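You operate a simulated robot arm through the tools that you are given. There is no shell and no other tool. Be economical: measure what you need, move in short steps, check, and stop when the job is done.

The job below is to be done with a simulated two-armed robot. You get a single attempt, and the scene is never put back.

JOB
Put the small clear tub on the top of the steel table away on the top of the end bench. Take the yellow lidded box and put it on the top of the long bench. Take the blue bar on the top of the steel table and put it away on the top of the steel counter. Take the teal paper cup and put it on the top of the wooden table. The order is free. Set down upright: yellow lidded box.

Only the result counts: the job must be done as asked and must still hold three seconds after the hand-in. Knocking over, shifting, dropping, spilling or breaking anything else fails it.

ROBOT AND FRAMES
Two 7-joint arms with two-finger parallel grippers on one trunk, on a base that drives. Base frame: it is fixed to the floor where the robot stands at the start and does not move with it; the origin is under the middle of the robot, x ahead of it, y to its left, z up; the surface under the hand at the start is at about z = 860. Lengths are in mm, angles in rad, forces in N, time in s.
The left shoulder is at the start at [50, 168, 1107], the right one opposite. With the tool pointing down near the work surface each hand reaches from about 220 to 660 mm from the robot's upright axis, wherever it stands, measured 20 degrees to its own side. Places, roughly: blue bar [500, 500, 750]; small clear tub [500, 0, 1000]; teal paper cup (6x6x5 cm) [600, 500, 900]; top of the end bench [-3400, 200, 800]; top of the long bench [600, -1300, 900]; top of the steel counter [-4500, 2000, 800]; top of the wooden table [-1600, -1200, 800]; yellow lidded box [500, 250, 1000]. Payload 1.57 kg a hand.
The TCP of each hand is the grasp point between the finger pads, 30 mm short of the fingertips. In the tool frame z runs along the fingers and y along their closing line. The gripper opens to 80 mm. The fingers are 17 mm wide and 12 mm thick; the gripper's body (40 by 82 mm) begins 80 mm behind the TCP.
Orientation is that of the tool frame in the base frame, as a unit quaternion [x, y, z, w]. With the fingers straight down and closing along the base's y, the tool's x points along the base's -x, its y along +y and its z along -z.

CONTROLS
- The arms move only by the tool jog_arm. It takes "left_steps", "right_steps" or both (then of equal length, played together; a hand with none holds still); each is a list of rows, each a list of 7 numbers: the shift along the tool's x, y, z in units of 400 mm (1.0 is 400 mm), then the turn, a rotation vector about the tool's x, y, z in units of 180 degrees (1.0 is 180 degrees), then the closure, from 0 (fully open) to 1 (shut). In form: [[tx, ty, tz, wx, wy, wz, jaw], ...]. A call has 1 to 20 rows; each row is the pose to reach, as a shift and turn from the pose commanded when the call began, along the tool's axes at that moment. A call with a number of a shift or a turn outside -1 to 1 is refused whole. A row lasts 0.2 s, in which the tool goes at most 50 mm and 0.15 rad; a call with a longer step from one row to the next is refused whole, and so is a gripper value outside its range. A pose out of reach is approached as far as the arm can. The call stops where the force on the tool passes 40 N (or 10 N more than at its start, if that is more) or the arm is blocked; 0.2 s more then pass. The fingers move at their own pace (about 45 mm/s each) and stop on an object; they squeeze with about 23 N. The grip force told is the motor's: it shows also when the fingers shut on nothing. Time passes only in rows, and 0.2 s behind the last, so rows that repeat a pose let the fingers close. The reply holds the time, the measured pose of the TCP, the force on the tool along the base axes, the opening and the grip force, in the units named above and with some noise, with the torque about the TCP (base axes, N m) and any sound that the robot's microphone picked up.
- Cameras (640 x 400 px; columns grow to the right, rows downward): "scene" is now at [114.4, 51.2, 1325]; the picture's right is [0.56, -0.83, 0.00], its down [-0.42, -0.28, -0.86] and it looks along [0.72, 0.48, -0.50] (base axes); focal length 292 px, centre (320, 200). "left" rides on the left gripper at [72, 7, -122] in its tool frame; the picture's right is [-0.09, 1.00, 0.00], its down [-0.84, -0.08, -0.54] and it looks along [-0.54, -0.05, 0.84] (tool axes); focal length 238 px, centre (320, 200). "right" rides on the right gripper at [72, -7, -122] in its tool frame; the picture's right is [0.09, 1.00, 0.00], its down [-0.84, 0.08, -0.54] and it looks along [-0.54, 0.05, 0.84] (tool axes); focal length 238 px, centre (320, 200). There is no depth. A picture from a camera that has moved, and an enlarged one, comes with that camera's place and axes in the base frame and with its lens.
- snapshot(camera): a new picture of that camera. No time passes.
- slide_trunk(by): slides the trunk up (or, below 0, down) by that many mm; the arms and the scene camera ride with it, the base frame stays. It gives what a move gives, with no picture.
- drive_base(legs): drives the robot by 1 to 6 legs, each [ahead, left, turn to the left] in mm, mm and rad, along the robot's own axes; the way and the turn of a leg run together, so that a leg with both is an arc; at most 1500 mm and 3.142 rad a leg. The arms and the cameras ride along, it lands a little off, and it stops where it bumps. It gives what a move gives.
- turn_head(pan, tilt): turns the head with the scene camera to pan (to the left, within 1.396 rad either way) and tilt (down, from -0.506 to 1.204), counted from straight ahead of the robot. It gives what a move gives.
- inspect(camera, box): a new picture of the part [left, top, right, bottom] of that camera's present view, enlarged. No time passes.
- finish_job(): hands the job in; it is judged then, once.

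Go step by step. Nothing tells you exact positions but the pictures and the camera data: compare them with the known pose of the tool, close in by small moves and look again before you grip or let go. The budget is 165 turns and 118 pictures, counting those below and the enlarged ones. Unless the task says otherwise, let go and move clear before handing in, and close with one line.

The tools are called after ">>>" by a JSON object that holds its "op" and its "data". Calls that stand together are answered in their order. jog_arm: Moves the arms, as the interface text tells. Its arguments: {"type":"object","properties":{"left_steps":{"type":"array"},"right_steps":{"type":"array"}},"required":[]} The other tools are called the same way: slide_trunk (by) slides the trunk up or down; drive_base (legs) drives the base; turn_head (pan, tilt) turns the head that bears the scene camera; snapshot (camera) takes a picture; inspect (camera, box) takes an enlarged picture of a part of a camera's view; finish_job () hands the job in.

At the start:

```text
time_s: 0.0
left_tcp_pos: [273.8, 306.1, 1177.0]
left_orientation: [0.0, 1.0, 0.001, 0.0]
left_ft_force: [-0.5, -0.5, -0.2]
left_wrist_torque: [0.02, 0.01, -0.01]
left_gripper_width: 80.0
left_grasp_force: 0.1
right_tcp_pos: [410.7, 13.2, 1130.4]
right_orientation: [-0.001, 1.0, 0.0, 0.0]
right_ft_force: [0.1, 0.1, 0.3]
right_wrist_torque: [-0.01, 0.01, -0.02]
right_gripper_width: 80.0
right_grasp_force: 0.0
trunk travel left (down, up): [-275.0, 168.0]
robot x, y, heading: [-3.3, 0.6, -0.003]
head pan, tilt: [0.595, 0.527]
```

scene: 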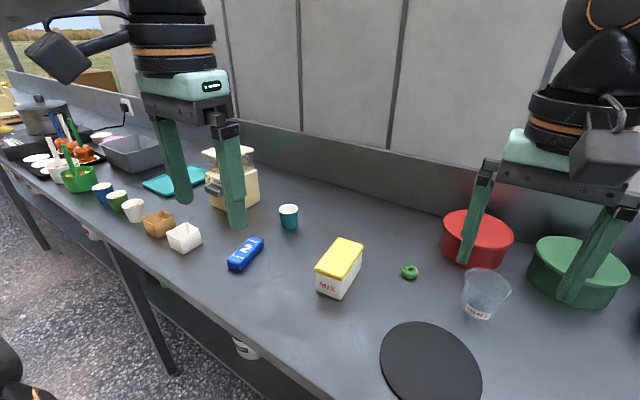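
right: 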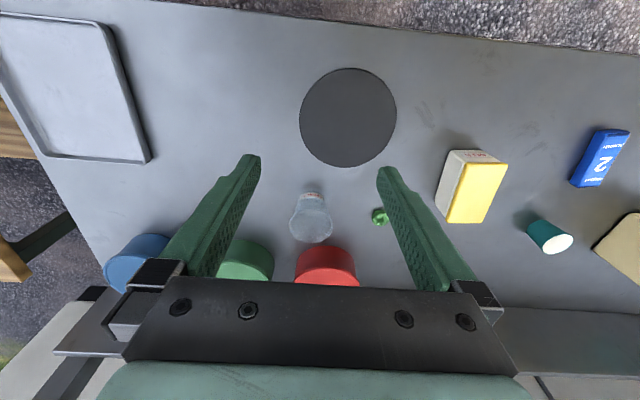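
left: 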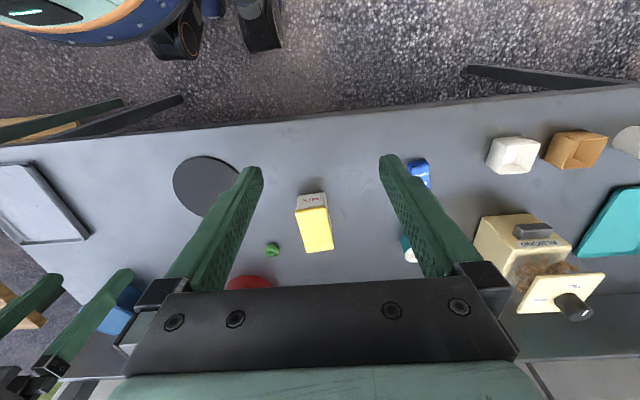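

The steel table is in front of me, with the blue bar near (450,484), the yellow box near (515,268), the clear tub near (620,7) and the teal cup near (624,493). I'll look closer at these before I plan the grasps.

>>> {"op": "inspect", "data": {"camera": "scene", "box": [200, 180, 400, 305]}}

>>> {"op": "inspect", "data": {"camera": "right", "box": [260, 130, 420, 260]}}

```text
3.20 times, centred on (300, 242) of scene
camera zoom: at [114.4, 51.2, 1325.0], right [0.56, -0.83, 0.0], down [-0.42, -0.28, -0.86], along [0.72, 0.48, -0.5], focal length 933 px, centre (384, 64)
```

zoom: 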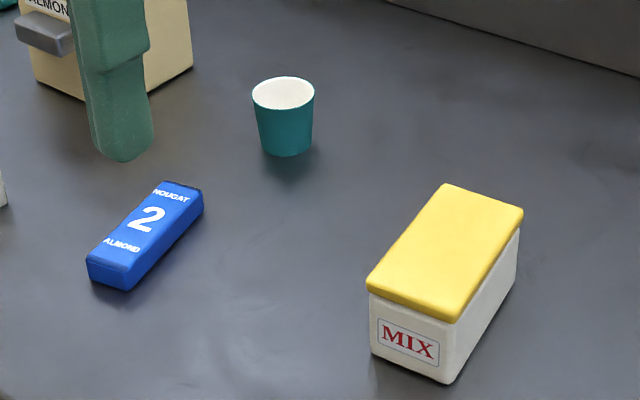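

```text
3.08 times, centred on (340, 195) of right
camera zoom: at [337.7, 5.7, 1251.1], right [-0.09, 1.0, 0.0], down [0.84, 0.08, 0.54], along [0.54, 0.05, -0.84], focal length 733 px, centre (258, 215)
```

zoom: 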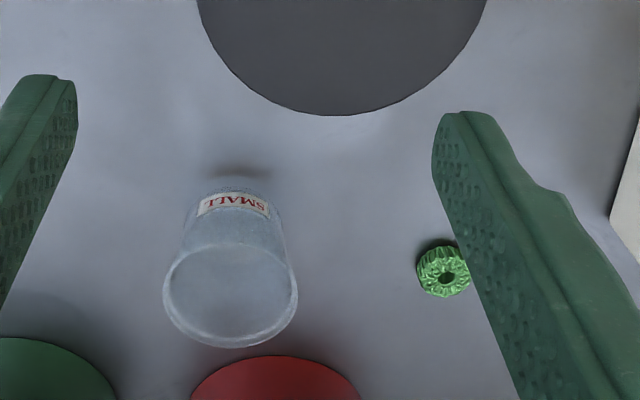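

The yellow box is about 60 wide (y) × 117 long × 60 high, near (526,275). The tub is about 75 mm at the rim and empty, near (597,15). The cup is about 60 mm and the blue bar about 35×98. Next I look around before driving.

>>> {"op": "turn_head", "data": {"pan": -1.2, "tilt": 0.45}}

>>> {"op": "snapshot", "data": {"camera": "scene"}}

>>> {"op": "turn_head", "data": {"pan": 1.3, "tilt": 0.5}}

>>> {"op": "snapshot", "data": {"camera": "scene"}}

>>> {"op": "turn_head", "data": {"pan": 0.4, "tilt": 1.1}}

>>> {"op": "snapshot", "data": {"camera": "scene"}}

```text
time_s: 1.8
left_tcp_pos: [274.0, 306.7, 1175.8]
left_orientation: [0.0, 1.0, -0.001, 0.0]
left_ft_force: [0.3, -0.2, 0.1]
left_wrist_torque: [0.0, 0.0, 0.01]
left_gripper_width: 80.0
left_grasp_force: 0.0
right_tcp_pos: [410.3, 11.4, 1130.8]
right_orientation: [-0.001, 1.0, 0.0, -0.001]
right_ft_force: [0.6, 0.5, -0.6]
right_wrist_torque: [0.02, -0.02, -0.04]
right_gripper_width: 79.8
right_grasp_force: 0.1
trunk travel left (down, up): [-275.0, 168.0]
robot x, y, heading: [0.5, -1.8, -0.002]
head pan, tilt: [-1.201, 0.45]
```

```text
112 pictures are left
camera scene: at [72.9, -85.2, 1332.0], right [-0.93, -0.36, 0.0], down [-0.16, 0.41, -0.9], along [0.33, -0.84, -0.44], focal length 292 px, centre (320, 200)
```

scene: 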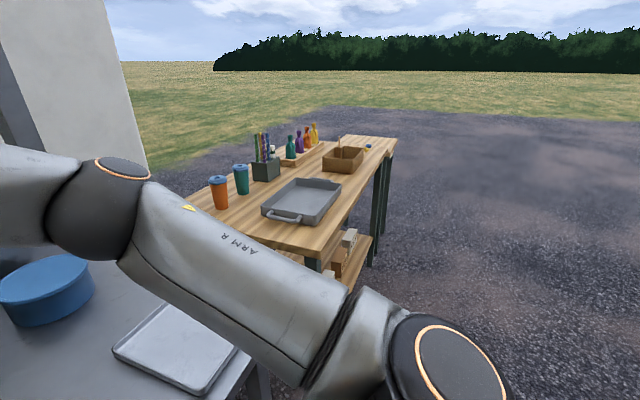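

```text
time_s: 4.1
left_tcp_pos: [273.9, 305.7, 1176.1]
left_orientation: [0.0, 1.0, 0.001, -0.001]
left_ft_force: [0.0, 0.0, -0.3]
left_wrist_torque: [-0.02, 0.01, -0.02]
left_gripper_width: 79.9
left_grasp_force: 0.0
right_tcp_pos: [411.4, 11.2, 1130.8]
right_orientation: [0.0, 1.0, 0.001, 0.0]
right_ft_force: [-0.4, 0.3, 0.5]
right_wrist_torque: [-0.02, -0.01, 0.01]
right_gripper_width: 79.9
right_grasp_force: 0.0
trunk travel left (down, up): [-275.0, 168.0]
robot x, y, heading: [3.6, -0.5, -0.001]
head pan, tilt: [1.3, 0.499]
```

```text
111 pictures are left
camera scene: at [63.9, 88.2, 1327.5], right [0.96, -0.27, 0.0], down [-0.13, -0.46, -0.88], along [0.23, 0.85, -0.48], focal length 292 px, centre (320, 200)
```

scene: 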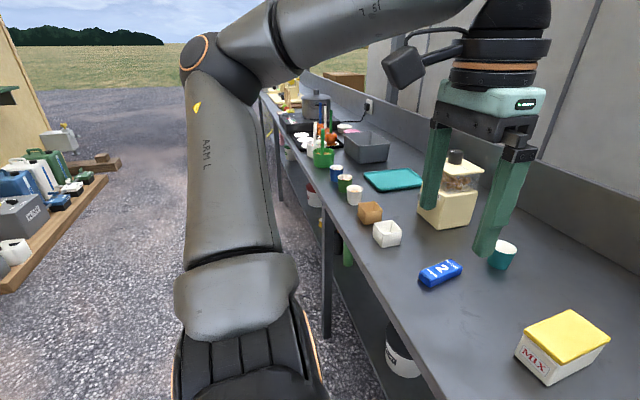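

```text
time_s: 5.3
left_tcp_pos: [274.9, 305.9, 1176.2]
left_orientation: [-0.001, 1.0, 0.001, 0.0]
left_ft_force: [0.0, -0.1, 0.0]
left_wrist_torque: [-0.02, 0.0, -0.02]
left_gripper_width: 80.1
left_grasp_force: 0.0
right_tcp_pos: [410.5, 13.2, 1130.0]
right_orientation: [0.0, 1.0, 0.0, 0.001]
right_ft_force: [0.4, -0.5, 0.6]
right_wrist_torque: [0.02, -0.01, 0.01]
right_gripper_width: 79.7
right_grasp_force: 0.0
trunk travel left (down, up): [-275.0, 168.0]
robot x, y, heading: [2.6, 1.1, -0.006]
head pan, tilt: [0.4, 1.1]
```

```text
110 pictures are left
camera scene: at [97.8, 25.1, 1279.8], right [0.39, -0.92, 0.0], down [-0.82, -0.35, -0.45], along [0.42, 0.18, -0.89], focal length 292 px, centre (320, 200)
```

scene: 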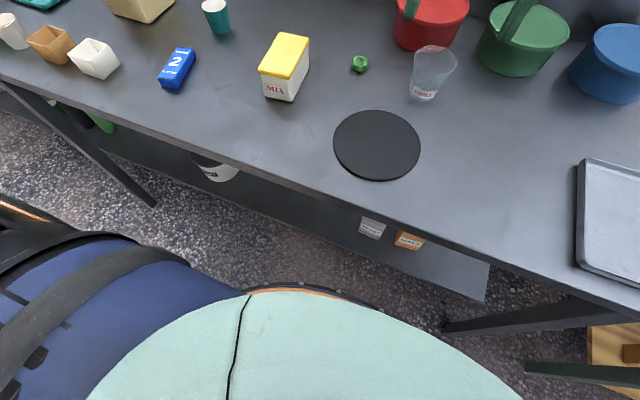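

The robot sits just clear of the table edge (x≈308). I drive left about 290 and a little forward, so the cup is in the left hand's reach and the box in the right's.

>>> {"op": "drive_base", "data": {"legs": [[0, 290, 0], [35, 0, 0]]}}

>>> {"op": "turn_head", "data": {"pan": 0.2, "tilt": 0.75}}

>>> {"op": "snapshot", "data": {"camera": "scene"}}

>>> {"op": "snapshot", "data": {"camera": "left"}}

>>> {"op": "snapshot", "data": {"camera": "right"}}

```text
time_s: 8.9
left_tcp_pos: [311.6, 596.5, 1176.1]
left_orientation: [0.002, 1.0, 0.001, 0.0]
left_ft_force: [0.8, 0.5, 0.4]
left_wrist_torque: [0.02, 0.05, -0.03]
left_gripper_width: 79.8
left_grasp_force: 0.1
right_tcp_pos: [446.9, 302.8, 1130.0]
right_orientation: [0.002, 1.0, 0.0, 0.0]
right_ft_force: [0.4, -0.2, -0.5]
right_wrist_torque: [0.0, 0.03, 0.0]
right_gripper_width: 80.0
right_grasp_force: 0.2
trunk travel left (down, up): [-275.0, 168.0]
robot x, y, heading: [36.1, 290.4, 0.004]
head pan, tilt: [0.4, 1.1]
```

```text
time_s: 9.7
left_tcp_pos: [310.6, 597.6, 1176.2]
left_orientation: [0.001, 1.0, 0.0, 0.0]
left_ft_force: [0.3, 0.8, 0.3]
left_wrist_torque: [0.01, 0.0, -0.01]
left_gripper_width: 79.8
left_grasp_force: 0.0
right_tcp_pos: [445.9, 303.0, 1130.1]
right_orientation: [0.002, 1.0, 0.001, 0.0]
right_ft_force: [-0.8, -1.5, 0.2]
right_wrist_torque: [-0.02, -0.01, 0.01]
right_gripper_width: 80.0
right_grasp_force: 0.1
trunk travel left (down, up): [-275.0, 168.0]
robot x, y, heading: [35.9, 293.2, -0.01]
head pan, tilt: [0.201, 0.75]
```

```text
109 pictures are left
camera scene: at [156.6, 308.2, 1305.5], right [0.2, -0.98, 0.0], down [-0.67, -0.13, -0.73], along [0.72, 0.14, -0.68], focal length 292 px, centre (320, 200)
```

scene: 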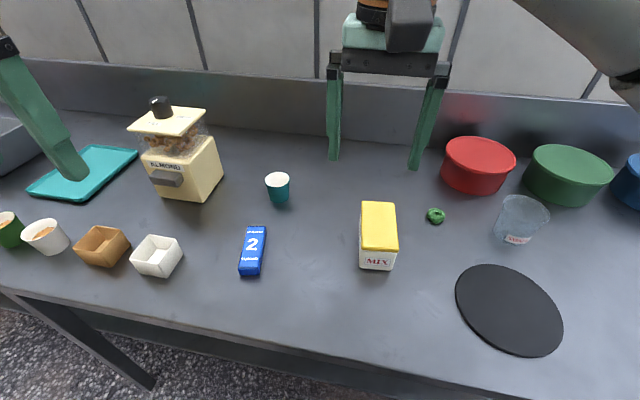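

```text
108 pictures are left
camera left: at [240.0, 602.8, 1297.4], right [0.1, 1.0, 0.0], down [0.84, -0.08, 0.54], along [0.54, -0.05, -0.84], focal length 238 px, centre (320, 200)
```

left: 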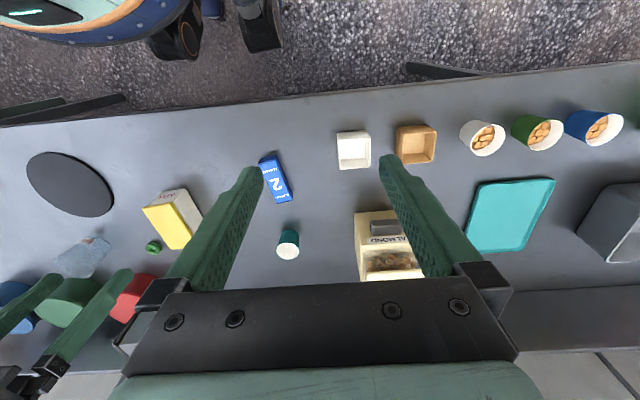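

```text
107 pictures are left
camera right: at [373.5, 296.2, 1251.2], right [-0.09, 1.0, 0.0], down [0.84, 0.07, 0.54], along [0.54, 0.05, -0.84], focal length 238 px, centre (320, 200)
```

right: 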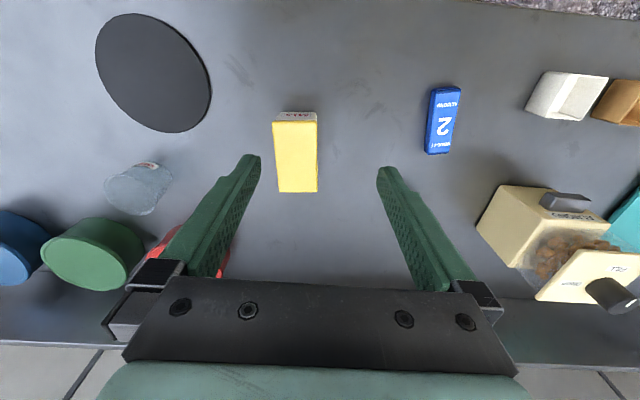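

Cup estimated at (620,493), box centre at (518,275) with about 4.5° yaw. I move both hands above them and look again.

>>> {"op": "jog_arm", "data": {"left_steps": [[-0.0966, -0.0325, 0.055, 0, 0, 0, 0], [-0.193, -0.065, 0.11, 0, 0, 0, 0], [-0.29, -0.0975, 0.165, 0, 0, 0, 0], [-0.386, -0.13, 0.22, 0, 0, 0, 0], [-0.483, -0.1625, 0.275, 0, 0, 0, 0], [-0.579, -0.195, 0.33, 0, 0, 0, 0], [-0.676, -0.2275, 0.385, 0, 0, 0, 0], [-0.7725, -0.26, 0.44, 0, 0, 0, 0]], "right_steps": [[-0.0225, -0.00875, 0.04, 0, 0, -0.003, 0], [-0.045, -0.0175, 0.08, 0, 0, -0.006, 0], [-0.0675, -0.026, 0.12, 0, 0, -0.009, 0], [-0.09, -0.035, 0.16, 0, 0, -0.012, 0], [-0.1125, -0.044, 0.2, 0, 0, -0.015, 0], [-0.135, -0.0525, 0.24, 0, 0, -0.018, 0], [-0.1575, -0.061, 0.28, 0, 0, -0.021, 0], [-0.18, -0.07, 0.325, 0, 0, -0.025, 0]]}}

>>> {"op": "snapshot", "data": {"camera": "left"}}

>>> {"op": "snapshot", "data": {"camera": "right"}}

```text
time_s: 11.5
left_tcp_pos: [570.9, 521.8, 1003.7]
left_orientation: [0.002, 1.0, 0.0, 0.001]
left_ft_force: [0.6, 0.0, -0.3]
left_wrist_torque: [-0.05, 0.03, -0.01]
left_gripper_width: 79.9
left_grasp_force: 0.0
left hand out of reach, approached as far as the arm can: row 7, 8
right_tcp_pos: [519.3, 274.2, 999.3]
right_orientation: [-0.037, 0.999, 0.001, -0.001]
right_ft_force: [-0.7, 0.2, -0.5]
right_wrist_torque: [0.01, -0.03, -0.02]
right_gripper_width: 80.1
right_grasp_force: 0.0
trunk travel left (down, up): [-275.0, 168.0]
robot x, y, heading: [37.4, 292.7, -0.001]
head pan, tilt: [0.201, 0.75]
```

```text
106 pictures are left
camera left: at [499.6, 527.7, 1124.5], right [0.09, 1.0, 0.0], down [0.84, -0.08, 0.54], along [0.54, -0.05, -0.84], focal length 238 px, centre (320, 200)
```

left: 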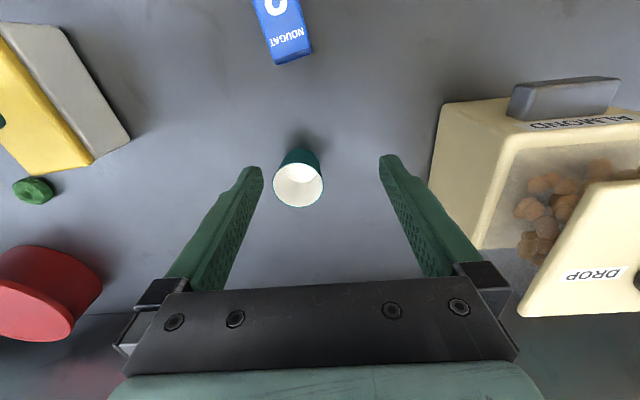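

```text
105 pictures are left
camera right: at [446.4, 262.4, 1120.9], right [-0.17, 0.99, 0.0], down [0.83, 0.14, 0.54], along [0.53, 0.09, -0.84], focal length 238 px, centre (320, 200)
```

right: 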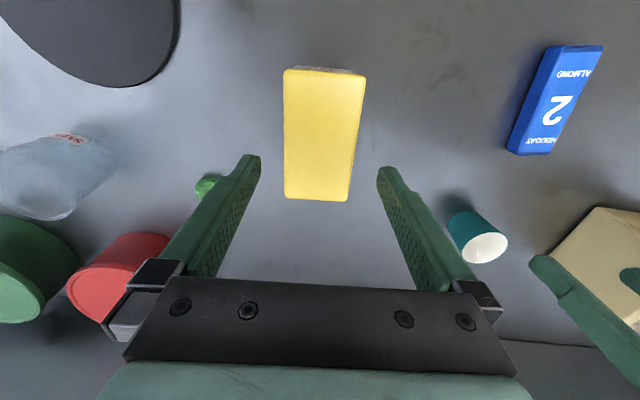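

The box is well centred under the right hand. The cup is at about (615,494), just beyond the left hand's reach at this height. So the left hand descends short of the cup and will slide forward, while the right hand goes down on the box and grips it.

>>> {"op": "jog_arm", "data": {"left_steps": [[0.0175, -0.0233, 0.0367, 0, 0, 0, 0], [0.035, -0.0467, 0.0733, 0, 0, 0, 0], [0.0525, -0.07, 0.11, 0, 0, 0, 0], [0.0525, -0.07, 0.11, 0, 0, 0, 0], [0.0525, -0.07, 0.11, 0, 0, 0, 0], [0.0525, -0.07, 0.11, 0, 0, 0, 0], [0.0525, -0.07, 0.11, 0, 0, 0, 0]], "right_steps": [[0.002, 0.002, 0.08, 0, 0, -0.008, 0], [0.003, 0.002, 0.16, 0, 0, -0.008, 0], [0.003, 0.002, 0.22, 0, 0, -0.008, 0], [0.003, 0.002, 0.26, 0, 0, -0.008, 0], [0.003, 0.002, 0.26, 0, 0, -0.008, 1], [0.003, 0.002, 0.26, 0, 0, -0.008, 1], [0.003, 0.002, 0.26, 0, 0, -0.008, 1]]}}

>>> {"op": "snapshot", "data": {"camera": "right"}}

>>> {"op": "snapshot", "data": {"camera": "left"}}

```text
time_s: 13.1
left_tcp_pos: [547.5, 492.8, 959.1]
left_orientation: [0.002, 1.0, -0.001, 0.001]
left_ft_force: [0.6, 0.3, 0.1]
left_wrist_torque: [-0.01, -0.02, 0.02]
left_gripper_width: 80.0
left_grasp_force: 0.0
right_tcp_pos: [518.0, 275.0, 897.4]
right_orientation: [-0.051, 0.999, 0.001, 0.0]
right_ft_force: [0.3, -0.6, -0.5]
right_wrist_torque: [0.06, -0.21, -0.06]
right_gripper_width: 61.8
right_grasp_force: 22.6
trunk travel left (down, up): [-275.0, 168.0]
robot x, y, heading: [36.8, 290.9, -0.004]
head pan, tilt: [0.201, 0.75]
```

```text
104 pictures are left
camera right: at [445.4, 261.2, 1018.5], right [-0.19, 0.98, 0.0], down [0.82, 0.16, 0.54], along [0.53, 0.1, -0.84], focal length 238 px, centre (320, 200)
```

right: 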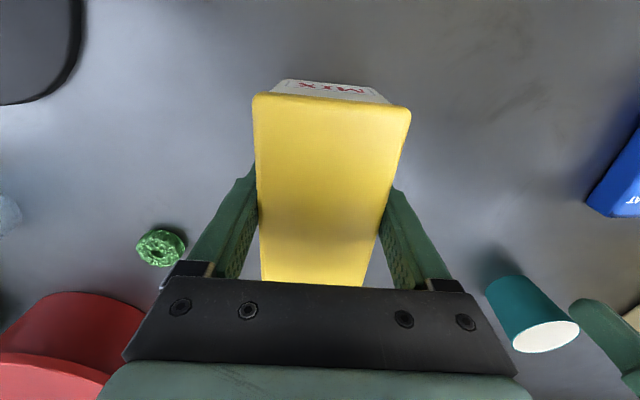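

```text
103 pictures are left
camera left: at [477.0, 498.8, 1079.4], right [0.1, 1.0, 0.0], down [0.84, -0.08, 0.54], along [0.54, -0.05, -0.84], focal length 238 px, centre (320, 200)
```

left: 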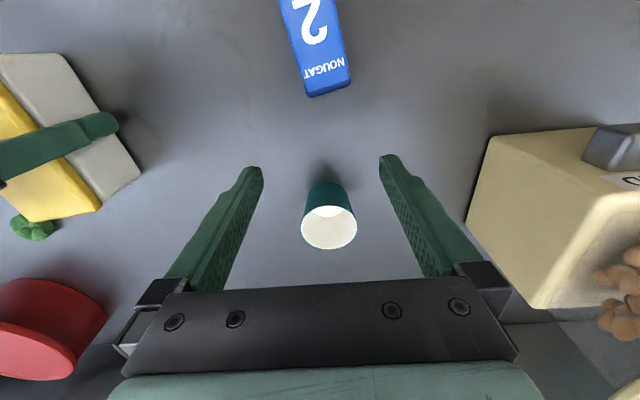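

The box is gripped at 61.8 mm. Now the left hand goes down and forward around the cup and closes, and the right hand lifts the box a little.

>>> {"op": "jog_arm", "data": {"left_steps": [[0, 0.003, 0.0825, 0, 0, 0, 0], [0, 0.003, 0.165, 0, 0, 0, 0], [-0.06, 0.003, 0.165, 0, 0, 0, 0], [-0.12, 0.003, 0.165, 0, 0, 0, 0], [-0.17, 0.003, 0.165, 0, 0, 0, 0], [-0.17, 0.003, 0.165, 0, 0, 0, 0]], "right_steps": [[0, 0, -0.03, 0, 0, 0, 1], [0, 0, -0.06, 0, 0, 0, 1], [0, 0, -0.1, 0, 0, 0, 1], [0, 0, -0.14, 0, 0, 0, 1], [0, 0, -0.18, 0, 0, 0, 1], [0, 0, -0.18, 0, 0, 0, 1]]}}

>>> {"op": "snapshot", "data": {"camera": "left"}}

>>> {"op": "snapshot", "data": {"camera": "scene"}}

```text
time_s: 14.5
left_tcp_pos: [558.0, 523.4, 910.8]
left_orientation: [0.002, 1.0, 0.0, 0.0]
left_ft_force: [0.3, -1.2, -0.2]
left_wrist_torque: [0.01, 0.03, 0.0]
left_gripper_width: 79.8
left_grasp_force: 0.1
left hand out of reach, approached as far as the arm can: row 1, 2, 3, 4, 5, 6
right_tcp_pos: [516.7, 274.8, 967.9]
right_orientation: [-0.05, 0.999, 0.0, 0.0]
right_ft_force: [-0.9, -0.8, -4.3]
right_wrist_torque: [0.0, 0.01, 0.03]
right_gripper_width: 61.9
right_grasp_force: 22.6
trunk travel left (down, up): [-275.0, 168.0]
robot x, y, heading: [35.2, 292.1, -0.006]
head pan, tilt: [0.201, 0.75]
```

```text
102 pictures are left
camera left: at [487.2, 529.3, 1031.4], right [0.1, 1.0, 0.0], down [0.84, -0.08, 0.54], along [0.54, -0.05, -0.84], focal length 238 px, centre (320, 200)
```

left: 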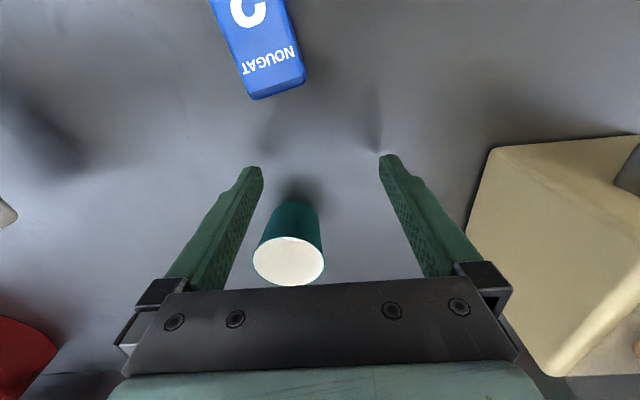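

```text
101 pictures are left
camera scene: at [157.0, 308.1, 1305.5], right [0.2, -0.98, 0.0], down [-0.67, -0.13, -0.73], along [0.72, 0.14, -0.68], focal length 292 px, centre (320, 200)
```

scene: 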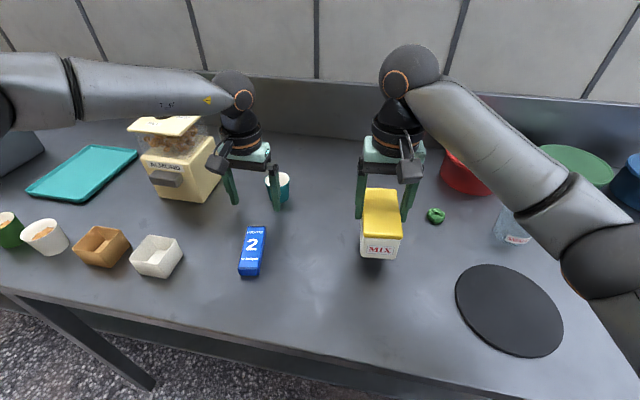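

The box is lifted and held. The left arm seems to stall on a joint limit rather than on distance. Since the cup is round, I back off, yaw the left hand clockwise and try again.

>>> {"op": "jog_arm", "data": {"left_steps": [[0.02, 0, -0.06, 0, 0, 0, 0], [0.03, 0, -0.12, 0, 0, 0.035, 0], [0.03, -0.035, -0.12, 0, 0, 0.075, 0], [0.03, -0.07, -0.12, 0, 0, 0.11, 0], [0.03, -0.07, -0.12, 0, 0, 0.14, 0], [0.03, -0.07, -0.06, 0, 0, 0.14, 0], [0.03, -0.07, 0, 0, 0, 0.14, 0], [0.03, -0.07, 0.04, 0, 0, 0.14, 0]]}}

```text
time_s: 16.3
left_tcp_pos: [535.8, 501.7, 893.6]
left_orientation: [0.22, 0.976, 0.0, 0.002]
left_ft_force: [-0.4, -0.2, 0.4]
left_wrist_torque: [0.0, 0.02, 0.0]
left_gripper_width: 79.8
left_grasp_force: 0.0
left hand out of reach, approached as far as the arm can: row 7, 8
right_tcp_pos: [516.6, 274.9, 968.1]
right_orientation: [-0.05, 0.999, -0.001, 0.0]
right_ft_force: [0.0, 0.3, -3.4]
right_wrist_torque: [-0.02, 0.02, -0.02]
right_gripper_width: 61.8
right_grasp_force: 22.5
trunk travel left (down, up): [-275.0, 168.0]
robot x, y, heading: [36.3, 289.4, -0.002]
head pan, tilt: [0.201, 0.75]
```

Yaw helps some. I check how much room there is in front of the base before relying on driving forward.

>>> {"op": "turn_head", "data": {"pan": 0.0, "tilt": 1.2}}

>>> {"op": "snapshot", "data": {"camera": "scene"}}

```text
time_s: 17.2
left_tcp_pos: [536.0, 502.6, 894.2]
left_orientation: [0.22, 0.976, -0.001, 0.001]
left_ft_force: [-0.6, -0.6, 0.2]
left_wrist_torque: [-0.02, 0.03, -0.02]
left_gripper_width: 80.5
left_grasp_force: 0.0
right_tcp_pos: [516.7, 274.7, 967.8]
right_orientation: [-0.051, 0.999, 0.0, 0.0]
right_ft_force: [-0.4, -0.3, -2.9]
right_wrist_torque: [0.0, 0.02, -0.04]
right_gripper_width: 61.8
right_grasp_force: 23.0
trunk travel left (down, up): [-275.0, 168.0]
robot x, y, heading: [32.9, 292.2, -0.004]
head pan, tilt: [0.0, 1.201]
```

```text
100 pictures are left
camera scene: at [131.6, 291.7, 1273.8], right [0.0, -1.0, 0.0], down [-0.93, 0.0, -0.36], along [0.36, 0.0, -0.93], focal length 292 px, centre (320, 200)
```

scene: 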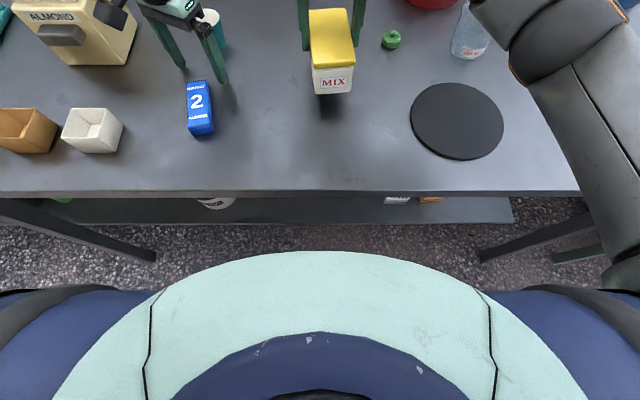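

The torso has about 100 mm to the table edge, and the shelf and feet are further back, so 60 mm forward is safe. I raise the left hand clear of the cup first.

>>> {"op": "jog_arm", "data": {"left_steps": [[0, 0, -0.1, 0, 0, 0, 0], [0, 0, -0.2, 0, 0, 0, 0], [0, 0, -0.25, 0, 0, 0, 0]]}}

>>> {"op": "drive_base", "data": {"legs": [[65, 0, 0]]}}

>>> {"op": "snapshot", "data": {"camera": "left"}}

```text
time_s: 18.0
left_tcp_pos: [535.7, 502.5, 996.1]
left_orientation: [0.22, 0.976, 0.0, 0.0]
left_ft_force: [-0.2, -0.5, 0.5]
left_wrist_torque: [-0.01, -0.04, -0.03]
left_gripper_width: 80.1
left_grasp_force: 0.1
right_tcp_pos: [516.1, 274.9, 969.2]
right_orientation: [-0.051, 0.999, 0.0, -0.001]
right_ft_force: [0.1, 0.1, -3.7]
right_wrist_torque: [-0.01, -0.02, -0.02]
right_gripper_width: 61.5
right_grasp_force: 22.8
trunk travel left (down, up): [-275.0, 168.0]
robot x, y, heading: [34.2, 292.8, -0.005]
head pan, tilt: [0.0, 1.201]
```

```text
time_s: 19.0
left_tcp_pos: [600.1, 501.5, 996.0]
left_orientation: [0.22, 0.975, 0.0, -0.001]
left_ft_force: [1.1, 0.2, 0.3]
left_wrist_torque: [0.01, -0.01, 0.04]
left_gripper_width: 80.0
left_grasp_force: 0.1
right_tcp_pos: [582.5, 274.6, 967.9]
right_orientation: [-0.05, 0.999, 0.001, 0.0]
right_ft_force: [0.2, -0.8, -4.6]
right_wrist_torque: [0.02, 0.01, 0.04]
right_gripper_width: 61.7
right_grasp_force: 23.3
trunk travel left (down, up): [-275.0, 168.0]
robot x, y, heading: [102.0, 290.7, -0.002]
head pan, tilt: [0.0, 1.201]
```

```text
99 pictures are left
camera left: at [540.6, 538.7, 1115.9], right [0.51, 0.86, 0.0], down [0.72, -0.43, 0.54], along [0.47, -0.28, -0.84], focal length 238 px, centre (320, 200)
```

left: 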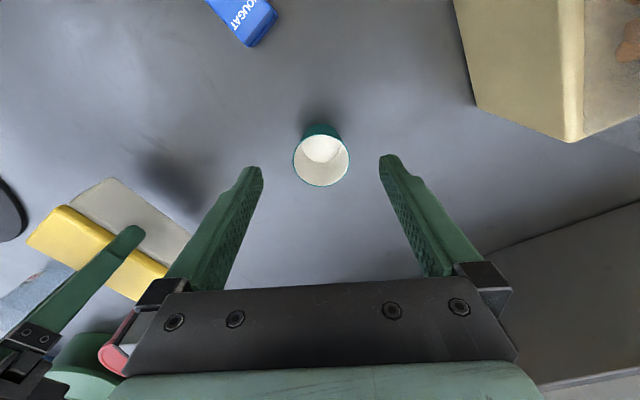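

The cup is confirmed at (616,495). The left hand aligns, descends and grips.

>>> {"op": "jog_arm", "data": {"left_steps": [[-0.043, 0.0025, 0, 0, 0, 0, 0], [-0.043, 0.0025, 0.09, 0, 0, 0, 0], [-0.043, 0.0025, 0.18, 0, 0, 0, 0], [-0.043, 0.0025, 0.2575, 0, 0, 0, 0], [-0.043, 0.0025, 0.2575, 0, 0, 0, 0], [-0.043, 0.0025, 0.2575, 0, 0, 0, 0.5], [-0.043, 0.0025, 0.2575, 0, 0, 0, 1], [-0.043, 0.0025, 0.2575, 0, 0, 0, 1], [-0.043, 0.0025, 0.2575, 0, 0, 0, 1]]}}

>>> {"op": "snapshot", "data": {"camera": "left"}}

```text
time_s: 21.0
left_tcp_pos: [604.6, 505.3, 896.5]
left_orientation: [0.22, 0.975, 0.001, 0.001]
left_ft_force: [-0.2, -0.1, 0.7]
left_wrist_torque: [-0.01, 0.0, -0.02]
left_gripper_width: 47.6
left_grasp_force: 22.9
left hand out of reach, approached as far as the arm can: row 3, 4, 5, 6, 7, 8, 9
right_tcp_pos: [581.8, 274.1, 968.0]
right_orientation: [-0.051, 0.999, 0.0, 0.001]
right_ft_force: [-0.2, -0.1, -4.2]
right_wrist_torque: [-0.02, -0.03, 0.01]
right_gripper_width: 61.8
right_grasp_force: 22.5
trunk travel left (down, up): [-275.0, 168.0]
robot x, y, heading: [99.4, 286.5, -0.008]
head pan, tilt: [0.0, 1.201]
```

```text
98 pictures are left
camera left: at [543.7, 540.9, 1017.4], right [0.51, 0.86, 0.0], down [0.72, -0.43, 0.54], along [0.47, -0.28, -0.84], focal length 238 px, centre (320, 200)
```

left: 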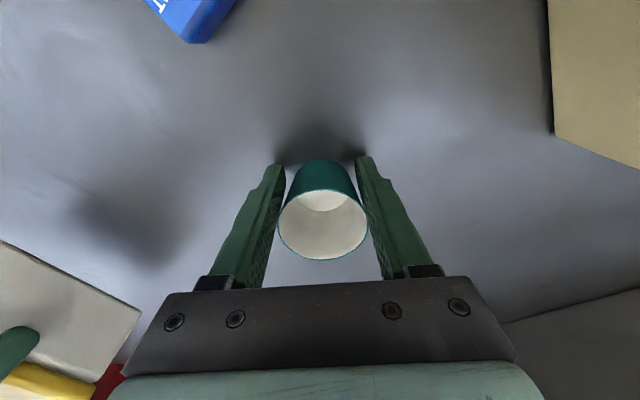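

The cup is gripped, but off-centre near the pad's edge. I reopen, rise to where the pose is reachable, align, and then descend with the trunk instead (box raised first).

>>> {"op": "jog_arm", "data": {"left_steps": [[0, 0, 0, 0, 0, 0, 0], [0, 0, 0, 0, 0, 0, 0], [0, 0, 0, 0, 0, 0, 0], [0, 0, -0.1, 0, 0, 0, 0], [0, 0, -0.2, 0, 0, 0, 0], [-0.02, -0.004, -0.25, 0, 0, 0, 0], [-0.038, -0.008, -0.25, 0, 0, 0, 0], [-0.038, -0.008, -0.25, 0, 0, 0, 0]], "right_steps": [[0, 0, -0.05, 0, 0, 0, 1], [0, 0, -0.1, 0, 0, 0, 1], [0, 0, -0.15, 0, 0, 0, 1], [0, 0, -0.2, 0, 0, 0, 1], [0, 0, -0.25, 0, 0, 0, 1], [0, 0, -0.3, 0, 0, 0, 1], [0, 0, -0.3, 0, 0, 0, 1], [0, 0, -0.3, 0, 0, 0, 1]]}}

>>> {"op": "snapshot", "data": {"camera": "left"}}

```text
time_s: 22.8
left_tcp_pos: [618.9, 495.4, 995.7]
left_orientation: [0.22, 0.976, 0.0, 0.001]
left_ft_force: [0.6, -0.5, 0.8]
left_wrist_torque: [0.0, -0.01, 0.0]
left_gripper_width: 79.8
left_grasp_force: 0.1
right_tcp_pos: [582.7, 274.6, 1087.2]
right_orientation: [-0.051, 0.999, -0.001, -0.001]
right_ft_force: [0.4, -0.7, -4.4]
right_wrist_torque: [0.0, 0.0, -0.02]
right_gripper_width: 61.8
right_grasp_force: 22.6
trunk travel left (down, up): [-275.0, 168.0]
robot x, y, heading: [102.0, 295.5, -0.005]
head pan, tilt: [0.0, 1.201]
```

```text
97 pictures are left
camera left: at [556.3, 531.3, 1117.1], right [0.51, 0.86, 0.0], down [0.72, -0.43, 0.54], along [0.47, -0.28, -0.84], focal length 238 px, centre (320, 200)
```

left: 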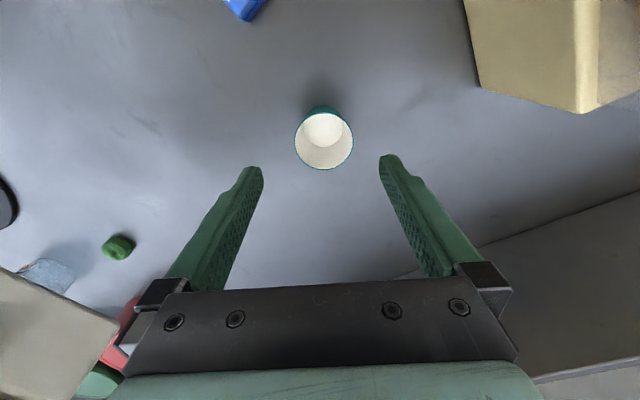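

Aligned within about 2 mm. Trunk down 102.

>>> {"op": "slide_trunk", "data": {"by": -102}}

>>> {"op": "jog_arm", "data": {"left_steps": [[0, 0, 0, 0, 0, 0, 0.4], [0, 0, 0, 0, 0, 0, 1], [0, 0, 0, 0, 0, 0, 1], [0, 0, 0, 0, 0, 0, 1]]}}

>>> {"op": "snapshot", "data": {"camera": "left"}}

```text
time_s: 24.1
left_tcp_pos: [616.9, 494.0, 894.4]
left_orientation: [0.22, 0.976, 0.0, 0.001]
left_ft_force: [-0.3, -0.4, -0.6]
left_wrist_torque: [0.03, -0.02, 0.01]
left_gripper_width: 80.1
left_grasp_force: 0.1
right_tcp_pos: [581.8, 274.5, 986.1]
right_orientation: [-0.05, 0.999, 0.0, 0.0]
right_ft_force: [0.3, -0.3, -3.8]
right_wrist_torque: [-0.05, 0.03, -0.01]
right_gripper_width: 61.8
right_grasp_force: 22.8
trunk travel left (down, up): [-173.0, 270.0]
robot x, y, heading: [101.1, 293.3, -0.009]
head pan, tilt: [0.0, 1.201]
```

```text
time_s: 25.1
left_tcp_pos: [617.2, 494.5, 893.9]
left_orientation: [0.221, 0.975, -0.001, 0.002]
left_ft_force: [0.5, 0.9, 0.5]
left_wrist_torque: [0.01, 0.02, 0.0]
left_gripper_width: 51.6
left_grasp_force: 23.2
right_tcp_pos: [582.5, 275.0, 984.8]
right_orientation: [-0.051, 0.999, 0.0, 0.0]
right_ft_force: [1.3, -1.3, -3.4]
right_wrist_torque: [0.02, 0.02, 0.01]
right_gripper_width: 61.8
right_grasp_force: 22.5
trunk travel left (down, up): [-173.0, 270.0]
robot x, y, heading: [100.9, 290.5, 0.003]
head pan, tilt: [0.0, 1.201]
```

```text
96 pictures are left
camera left: at [556.2, 531.3, 1015.0], right [0.51, 0.86, 0.0], down [0.72, -0.43, 0.54], along [0.47, -0.28, -0.84], focal length 238 px, centre (320, 200)
```

left: 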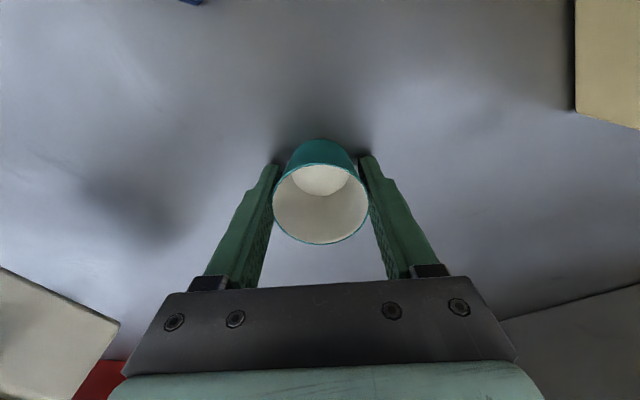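

The cup is firmly gripped at 51.6 mm. I raise the trunk to lift both, back off, and look toward the long bench.

>>> {"op": "slide_trunk", "data": {"by": 200}}

>>> {"op": "drive_base", "data": {"legs": [[-250, 0, 0]]}}

>>> {"op": "turn_head", "data": {"pan": -1.1, "tilt": 0.5}}

>>> {"op": "snapshot", "data": {"camera": "scene"}}

>>> {"op": "snapshot", "data": {"camera": "left"}}

```text
time_s: 27.3
left_tcp_pos: [617.5, 494.9, 1093.8]
left_orientation: [0.22, 0.975, -0.001, 0.0]
left_ft_force: [-0.6, 0.4, -0.7]
left_wrist_torque: [0.0, -0.04, 0.0]
left_gripper_width: 51.9
left_grasp_force: 23.3
right_tcp_pos: [582.6, 274.6, 1184.4]
right_orientation: [-0.05, 0.999, 0.0, 0.0]
right_ft_force: [0.2, 0.9, -3.9]
right_wrist_torque: [0.01, -0.03, -0.03]
right_gripper_width: 61.5
right_grasp_force: 23.0
trunk travel left (down, up): [-373.0, 70.0]
robot x, y, heading: [102.2, 289.6, -0.009]
head pan, tilt: [0.0, 1.201]
```

```text
time_s: 29.1
left_tcp_pos: [371.3, 492.9, 1095.7]
left_orientation: [0.221, 0.975, -0.001, 0.001]
left_ft_force: [0.2, -0.4, 0.3]
left_wrist_torque: [0.0, 0.0, 0.04]
left_gripper_width: 51.7
left_grasp_force: 23.1
right_tcp_pos: [335.4, 272.6, 1184.6]
right_orientation: [-0.048, 0.999, 0.0, 0.0]
right_ft_force: [-0.1, 0.2, -4.0]
right_wrist_torque: [-0.01, 0.0, 0.01]
right_gripper_width: 62.0
right_grasp_force: 22.9
trunk travel left (down, up): [-373.0, 70.0]
robot x, y, heading: [-145.7, 294.2, -0.009]
head pan, tilt: [0.0, 1.201]
```

```text
time_s: 30.5
left_tcp_pos: [372.4, 494.2, 1093.1]
left_orientation: [0.222, 0.975, 0.0, 0.001]
left_ft_force: [0.3, 0.4, 0.0]
left_wrist_torque: [-0.03, -0.02, -0.01]
left_gripper_width: 51.6
left_grasp_force: 23.2
right_tcp_pos: [334.9, 273.8, 1184.5]
right_orientation: [-0.048, 0.999, 0.0, 0.0]
right_ft_force: [0.3, -0.1, -3.8]
right_wrist_torque: [0.01, 0.02, 0.03]
right_gripper_width: 61.8
right_grasp_force: 22.9
trunk travel left (down, up): [-373.0, 70.0]
robot x, y, heading: [-145.3, 293.2, -0.008]
head pan, tilt: [-1.1, 0.499]
```

```text
95 pictures are left
camera scene: at [-65.1, 211.4, 1425.4], right [-0.89, -0.45, 0.0], down [-0.21, 0.43, -0.88], along [0.39, -0.78, -0.48], focal length 292 px, centre (320, 200)
```

scene: 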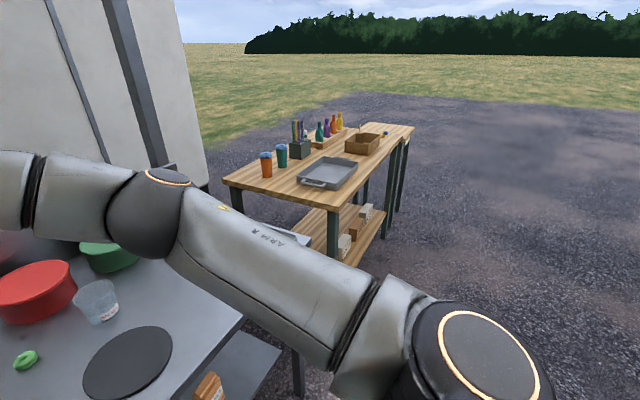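

```text
94 pictures are left
camera left: at [311.2, 530.6, 1214.8], right [0.51, 0.86, 0.0], down [0.72, -0.43, 0.54], along [0.47, -0.28, -0.84], focal length 238 px, centre (320, 200)
```

left: 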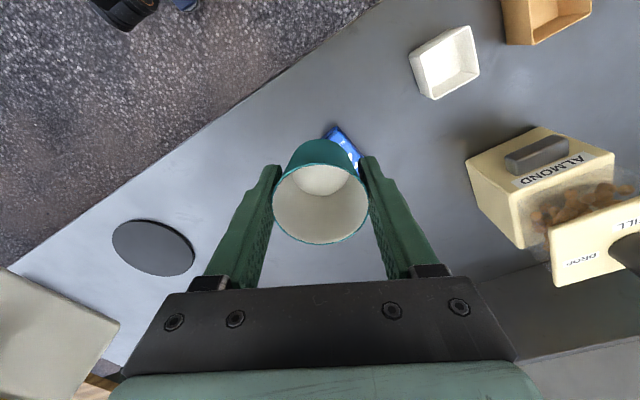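

The wooden bench spans x≈290–825, y≈-620 to -2000, matching the long bench. I see free space between the tray and the brown basket near y≈-1200. I drive right along it.

>>> {"op": "drive_base", "data": {"legs": [[0, -1310, 0]]}}

>>> {"op": "turn_head", "data": {"pan": -0.3, "tilt": 0.75}}

>>> {"op": "snapshot", "data": {"camera": "scene"}}

```text
time_s: 42.2
left_tcp_pos: [366.7, -812.7, 1092.9]
left_orientation: [0.217, 0.976, 0.0, 0.001]
left_ft_force: [-0.9, 0.3, 0.0]
left_wrist_torque: [0.0, -0.02, 0.01]
left_gripper_width: 51.4
left_grasp_force: 23.0
right_tcp_pos: [333.8, -1034.5, 1184.9]
right_orientation: [-0.053, 0.999, 0.0, 0.0]
right_ft_force: [-0.1, 0.3, -3.5]
right_wrist_torque: [-0.02, 0.01, -0.01]
right_gripper_width: 61.8
right_grasp_force: 23.1
trunk travel left (down, up): [-373.0, 70.0]
robot x, y, heading: [-146.4, -1017.8, 0.001]
head pan, tilt: [-1.1, 0.499]
```

```text
time_s: 43.3
left_tcp_pos: [367.6, -812.1, 1093.3]
left_orientation: [0.216, 0.976, 0.0, 0.001]
left_ft_force: [-0.9, 0.3, 1.5]
left_wrist_torque: [0.0, -0.01, 0.0]
left_gripper_width: 51.7
left_grasp_force: 22.9
right_tcp_pos: [333.4, -1034.3, 1183.7]
right_orientation: [-0.053, 0.999, 0.0, 0.0]
right_ft_force: [0.9, -0.7, -3.5]
right_wrist_torque: [-0.03, -0.08, 0.01]
right_gripper_width: 61.5
right_grasp_force: 22.8
trunk travel left (down, up): [-373.0, 70.0]
robot x, y, heading: [-149.2, -1020.3, 0.004]
head pan, tilt: [-0.3, 0.75]
```

```text
93 pictures are left
camera scene: at [-29.5, -1043.0, 1403.5], right [-0.29, -0.96, 0.0], down [-0.65, 0.2, -0.73], along [0.7, -0.21, -0.68], focal length 292 px, centre (320, 200)
```

scene: 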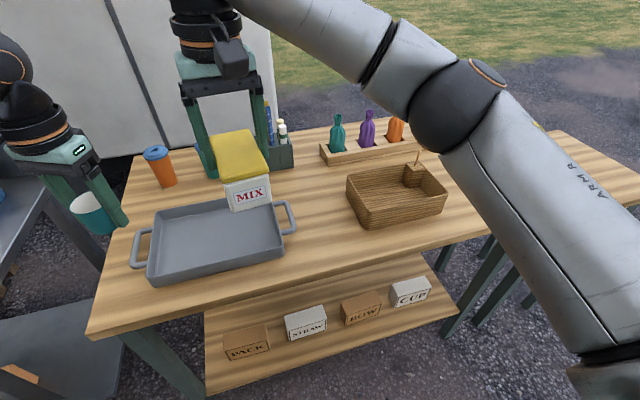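

There's more room right of the basket (y≈-1600). I drive another 400 right.

>>> {"op": "drive_base", "data": {"legs": [[0, -410, 0]]}}

>>> {"op": "turn_head", "data": {"pan": -0.1, "tilt": 0.8}}

>>> {"op": "snapshot", "data": {"camera": "scene"}}

>>> {"op": "snapshot", "data": {"camera": "right"}}

```text
time_s: 47.4
left_tcp_pos: [368.4, -1216.3, 1094.6]
left_orientation: [0.212, 0.977, 0.0, 0.001]
left_ft_force: [-0.4, 0.2, 0.1]
left_wrist_torque: [0.01, -0.02, 0.0]
left_gripper_width: 51.6
left_grasp_force: 23.1
right_tcp_pos: [336.9, -1437.8, 1184.6]
right_orientation: [-0.058, 0.998, 0.0, 0.0]
right_ft_force: [0.0, -0.1, -4.1]
right_wrist_torque: [0.01, -0.04, -0.02]
right_gripper_width: 61.8
right_grasp_force: 22.9
trunk travel left (down, up): [-373.0, 70.0]
robot x, y, heading: [-146.3, -1431.0, 0.01]
head pan, tilt: [-0.3, 0.75]
```

```text
time_s: 48.2
left_tcp_pos: [368.2, -1215.7, 1093.1]
left_orientation: [0.212, 0.977, 0.0, 0.002]
left_ft_force: [-0.3, -0.1, 0.4]
left_wrist_torque: [-0.03, -0.01, -0.01]
left_gripper_width: 51.6
left_grasp_force: 23.0
right_tcp_pos: [336.7, -1438.7, 1184.9]
right_orientation: [-0.059, 0.998, 0.0, -0.001]
right_ft_force: [-0.3, -0.2, -3.8]
right_wrist_torque: [0.0, 0.02, -0.01]
right_gripper_width: 61.6
right_grasp_force: 22.7
trunk travel left (down, up): [-373.0, 70.0]
robot x, y, heading: [-145.5, -1426.1, 0.014]
head pan, tilt: [-0.099, 0.799]
```

```text
92 pictures are left
camera scene: at [-25.2, -1434.2, 1399.5], right [-0.09, -1.0, 0.0], down [-0.71, 0.06, -0.7], along [0.69, -0.06, -0.72], focal length 292 px, centre (320, 200)
```

scene: 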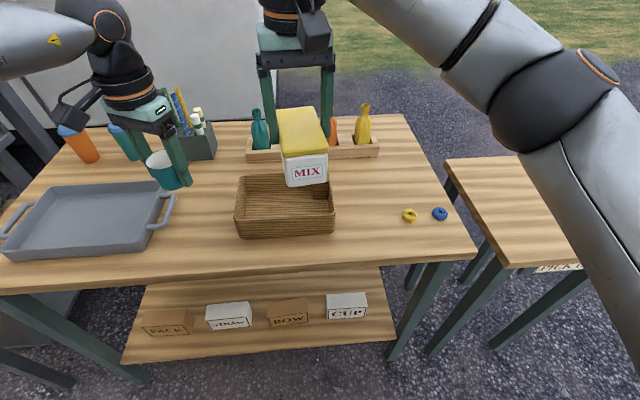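

```text
91 pictures are left
camera right: at [264.9, -1452.4, 1306.4], right [-0.21, 0.98, 0.0], down [0.82, 0.17, 0.54], along [0.53, 0.11, -0.84], focal length 238 px, centre (320, 200)
```

right: 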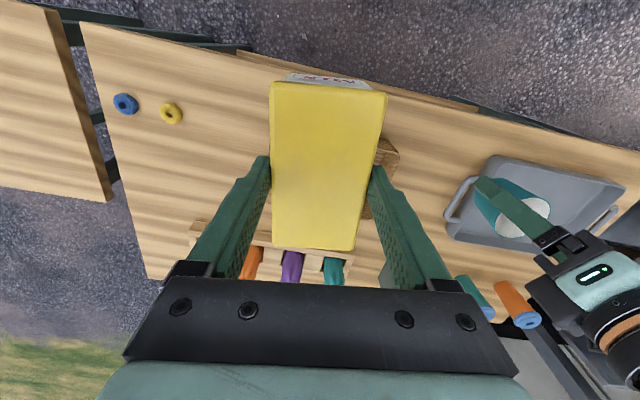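

Bench end is at y≈-1795. The rings sit near (397,-1680) and (395,-1745), and the basket's right side is at y≈-1505. Target for the box: centre (495,-1635). I close in.

>>> {"op": "drive_base", "data": {"legs": [[125, -40, 0]]}}

```text
time_s: 49.4
left_tcp_pos: [492.6, -1255.7, 1094.2]
left_orientation: [0.213, 0.977, 0.0, 0.001]
left_ft_force: [-0.1, -0.7, -0.3]
left_wrist_torque: [0.01, 0.03, -0.02]
left_gripper_width: 51.6
left_grasp_force: 22.8
right_tcp_pos: [459.5, -1476.5, 1184.9]
right_orientation: [-0.058, 0.998, 0.0, -0.001]
right_ft_force: [0.4, -0.5, -3.9]
right_wrist_torque: [0.02, 0.01, 0.02]
right_gripper_width: 61.9
right_grasp_force: 22.8
trunk travel left (down, up): [-373.0, 70.0]
robot x, y, heading: [-22.0, -1465.2, 0.012]
head pan, tilt: [-0.099, 0.799]
```

>>> {"op": "jog_arm", "data": {"right_steps": [[-0.011, -0.101, 0, 0, 0, 0, 1], [-0.022, -0.202, 0, 0, 0, 0, 1], [-0.032, -0.303, 0, 0, 0, 0, 1], [-0.043, -0.404, 0, 0, 0, 0, 1], [-0.043, -0.404, 0.1, 0, 0, 0, 1], [-0.043, -0.404, 0.2, 0, 0, 0, 1], [-0.043, -0.404, 0.3, 0, 0, 0, 1], [-0.043, -0.404, 0.4, 0, 0, 0, 1], [-0.043, -0.404, 0.4, 0, 0, 0, 1]]}}

>>> {"op": "snapshot", "data": {"camera": "right"}}

>>> {"op": "snapshot", "data": {"camera": "scene"}}

```text
time_s: 51.4
left_tcp_pos: [491.0, -1257.0, 1093.6]
left_orientation: [0.212, 0.977, 0.001, 0.001]
left_ft_force: [0.4, -0.2, -0.7]
left_wrist_torque: [-0.01, -0.01, 0.0]
left_gripper_width: 51.5
left_grasp_force: 23.5
right_tcp_pos: [495.1, -1635.5, 1023.5]
right_orientation: [-0.058, 0.998, 0.0, 0.0]
right_ft_force: [0.5, -0.2, -4.1]
right_wrist_torque: [0.04, -0.02, 0.02]
right_gripper_width: 61.5
right_grasp_force: 22.8
trunk travel left (down, up): [-373.0, 70.0]
robot x, y, heading: [-17.1, -1468.0, 0.012]
head pan, tilt: [-0.099, 0.799]
```

```text
90 pictures are left
camera right: at [423.1, -1650.6, 1145.0], right [-0.21, 0.98, 0.0], down [0.82, 0.17, 0.54], along [0.53, 0.11, -0.84], focal length 238 px, centre (320, 200)
```

right: 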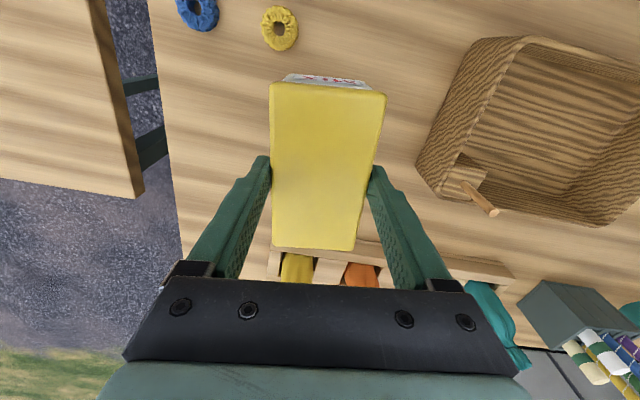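

```text
89 pictures are left
camera scene: at [97.5, -1472.6, 1399.5], right [-0.09, -1.0, 0.0], down [-0.71, 0.06, -0.7], along [0.69, -0.06, -0.72], focal length 292 px, centre (320, 200)
```

scene: 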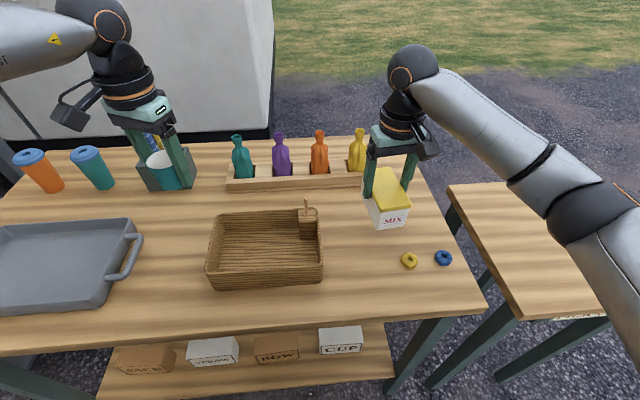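

Two-view triangulation puts the bench top near z≈860, and the box has clearance all round. I lower to just above it, then touch down gently.

>>> {"op": "jog_arm", "data": {"right_steps": [[0, 0, 0.1, 0, 0, 0, 1], [0, 0, 0.2, 0, 0, 0, 1], [0, 0, 0.28, 0, 0, 0, 1], [0, 0, 0.285, 0, 0, 0, 1], [0, 0, 0.2925, 0, 0, 0, 1], [0, 0, 0.3, 0, 0, 0, 1], [0, 0, 0.3075, 0, 0, 0, 1], [0, 0, 0.3075, 0, 0, 0, 1]]}}

>>> {"op": "snapshot", "data": {"camera": "right"}}

>>> {"op": "inspect", "data": {"camera": "scene", "box": [300, 140, 480, 290]}}

```text
time_s: 53.2
left_tcp_pos: [488.9, -1254.2, 1094.9]
left_orientation: [0.213, 0.977, -0.001, 0.003]
left_ft_force: [-0.3, 0.2, -0.7]
left_wrist_torque: [-0.01, 0.0, -0.01]
left_gripper_width: 51.6
left_grasp_force: 23.2
right_tcp_pos: [495.2, -1634.9, 904.3]
right_orientation: [-0.059, 0.998, 0.0, 0.002]
right_ft_force: [0.8, 1.2, 24.0]
right_wrist_torque: [0.01, -0.01, 0.04]
right_gripper_width: 62.0
right_grasp_force: 22.8
trunk travel left (down, up): [-373.0, 70.0]
robot x, y, heading: [-23.8, -1467.9, 0.01]
head pan, tilt: [-0.099, 0.799]
```

```text
88 pictures are left
camera right: at [422.5, -1649.5, 1026.2], right [-0.21, 0.98, 0.0], down [0.82, 0.17, 0.55], along [0.53, 0.11, -0.84], focal length 238 px, centre (320, 200)
```

right: 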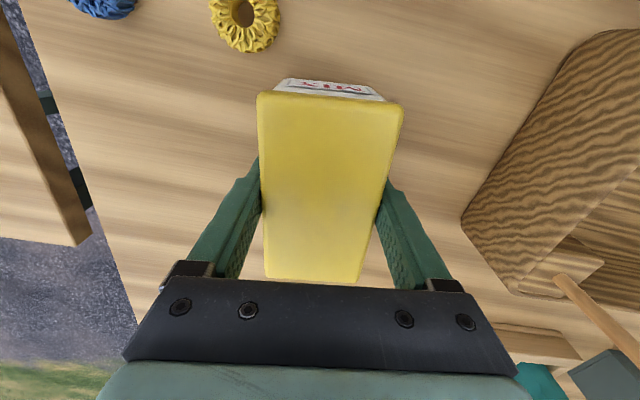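

```text
2.67 times, centred on (390, 215) of scene
camera zoom: at [95.1, -1471.8, 1399.8], right [-0.09, -1.0, 0.0], down [-0.71, 0.06, -0.7], along [0.7, -0.06, -0.72], focal length 778 px, centre (133, 160)
```

zoom: 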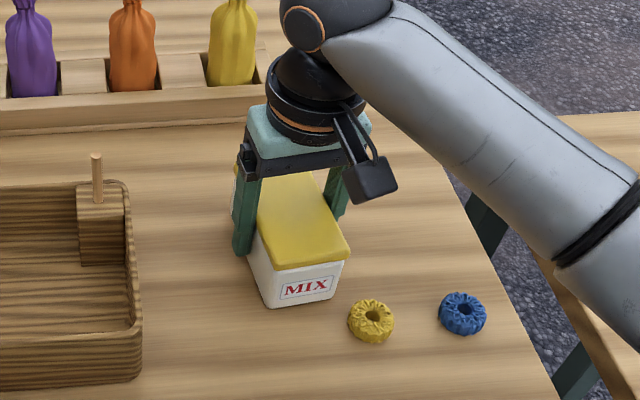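

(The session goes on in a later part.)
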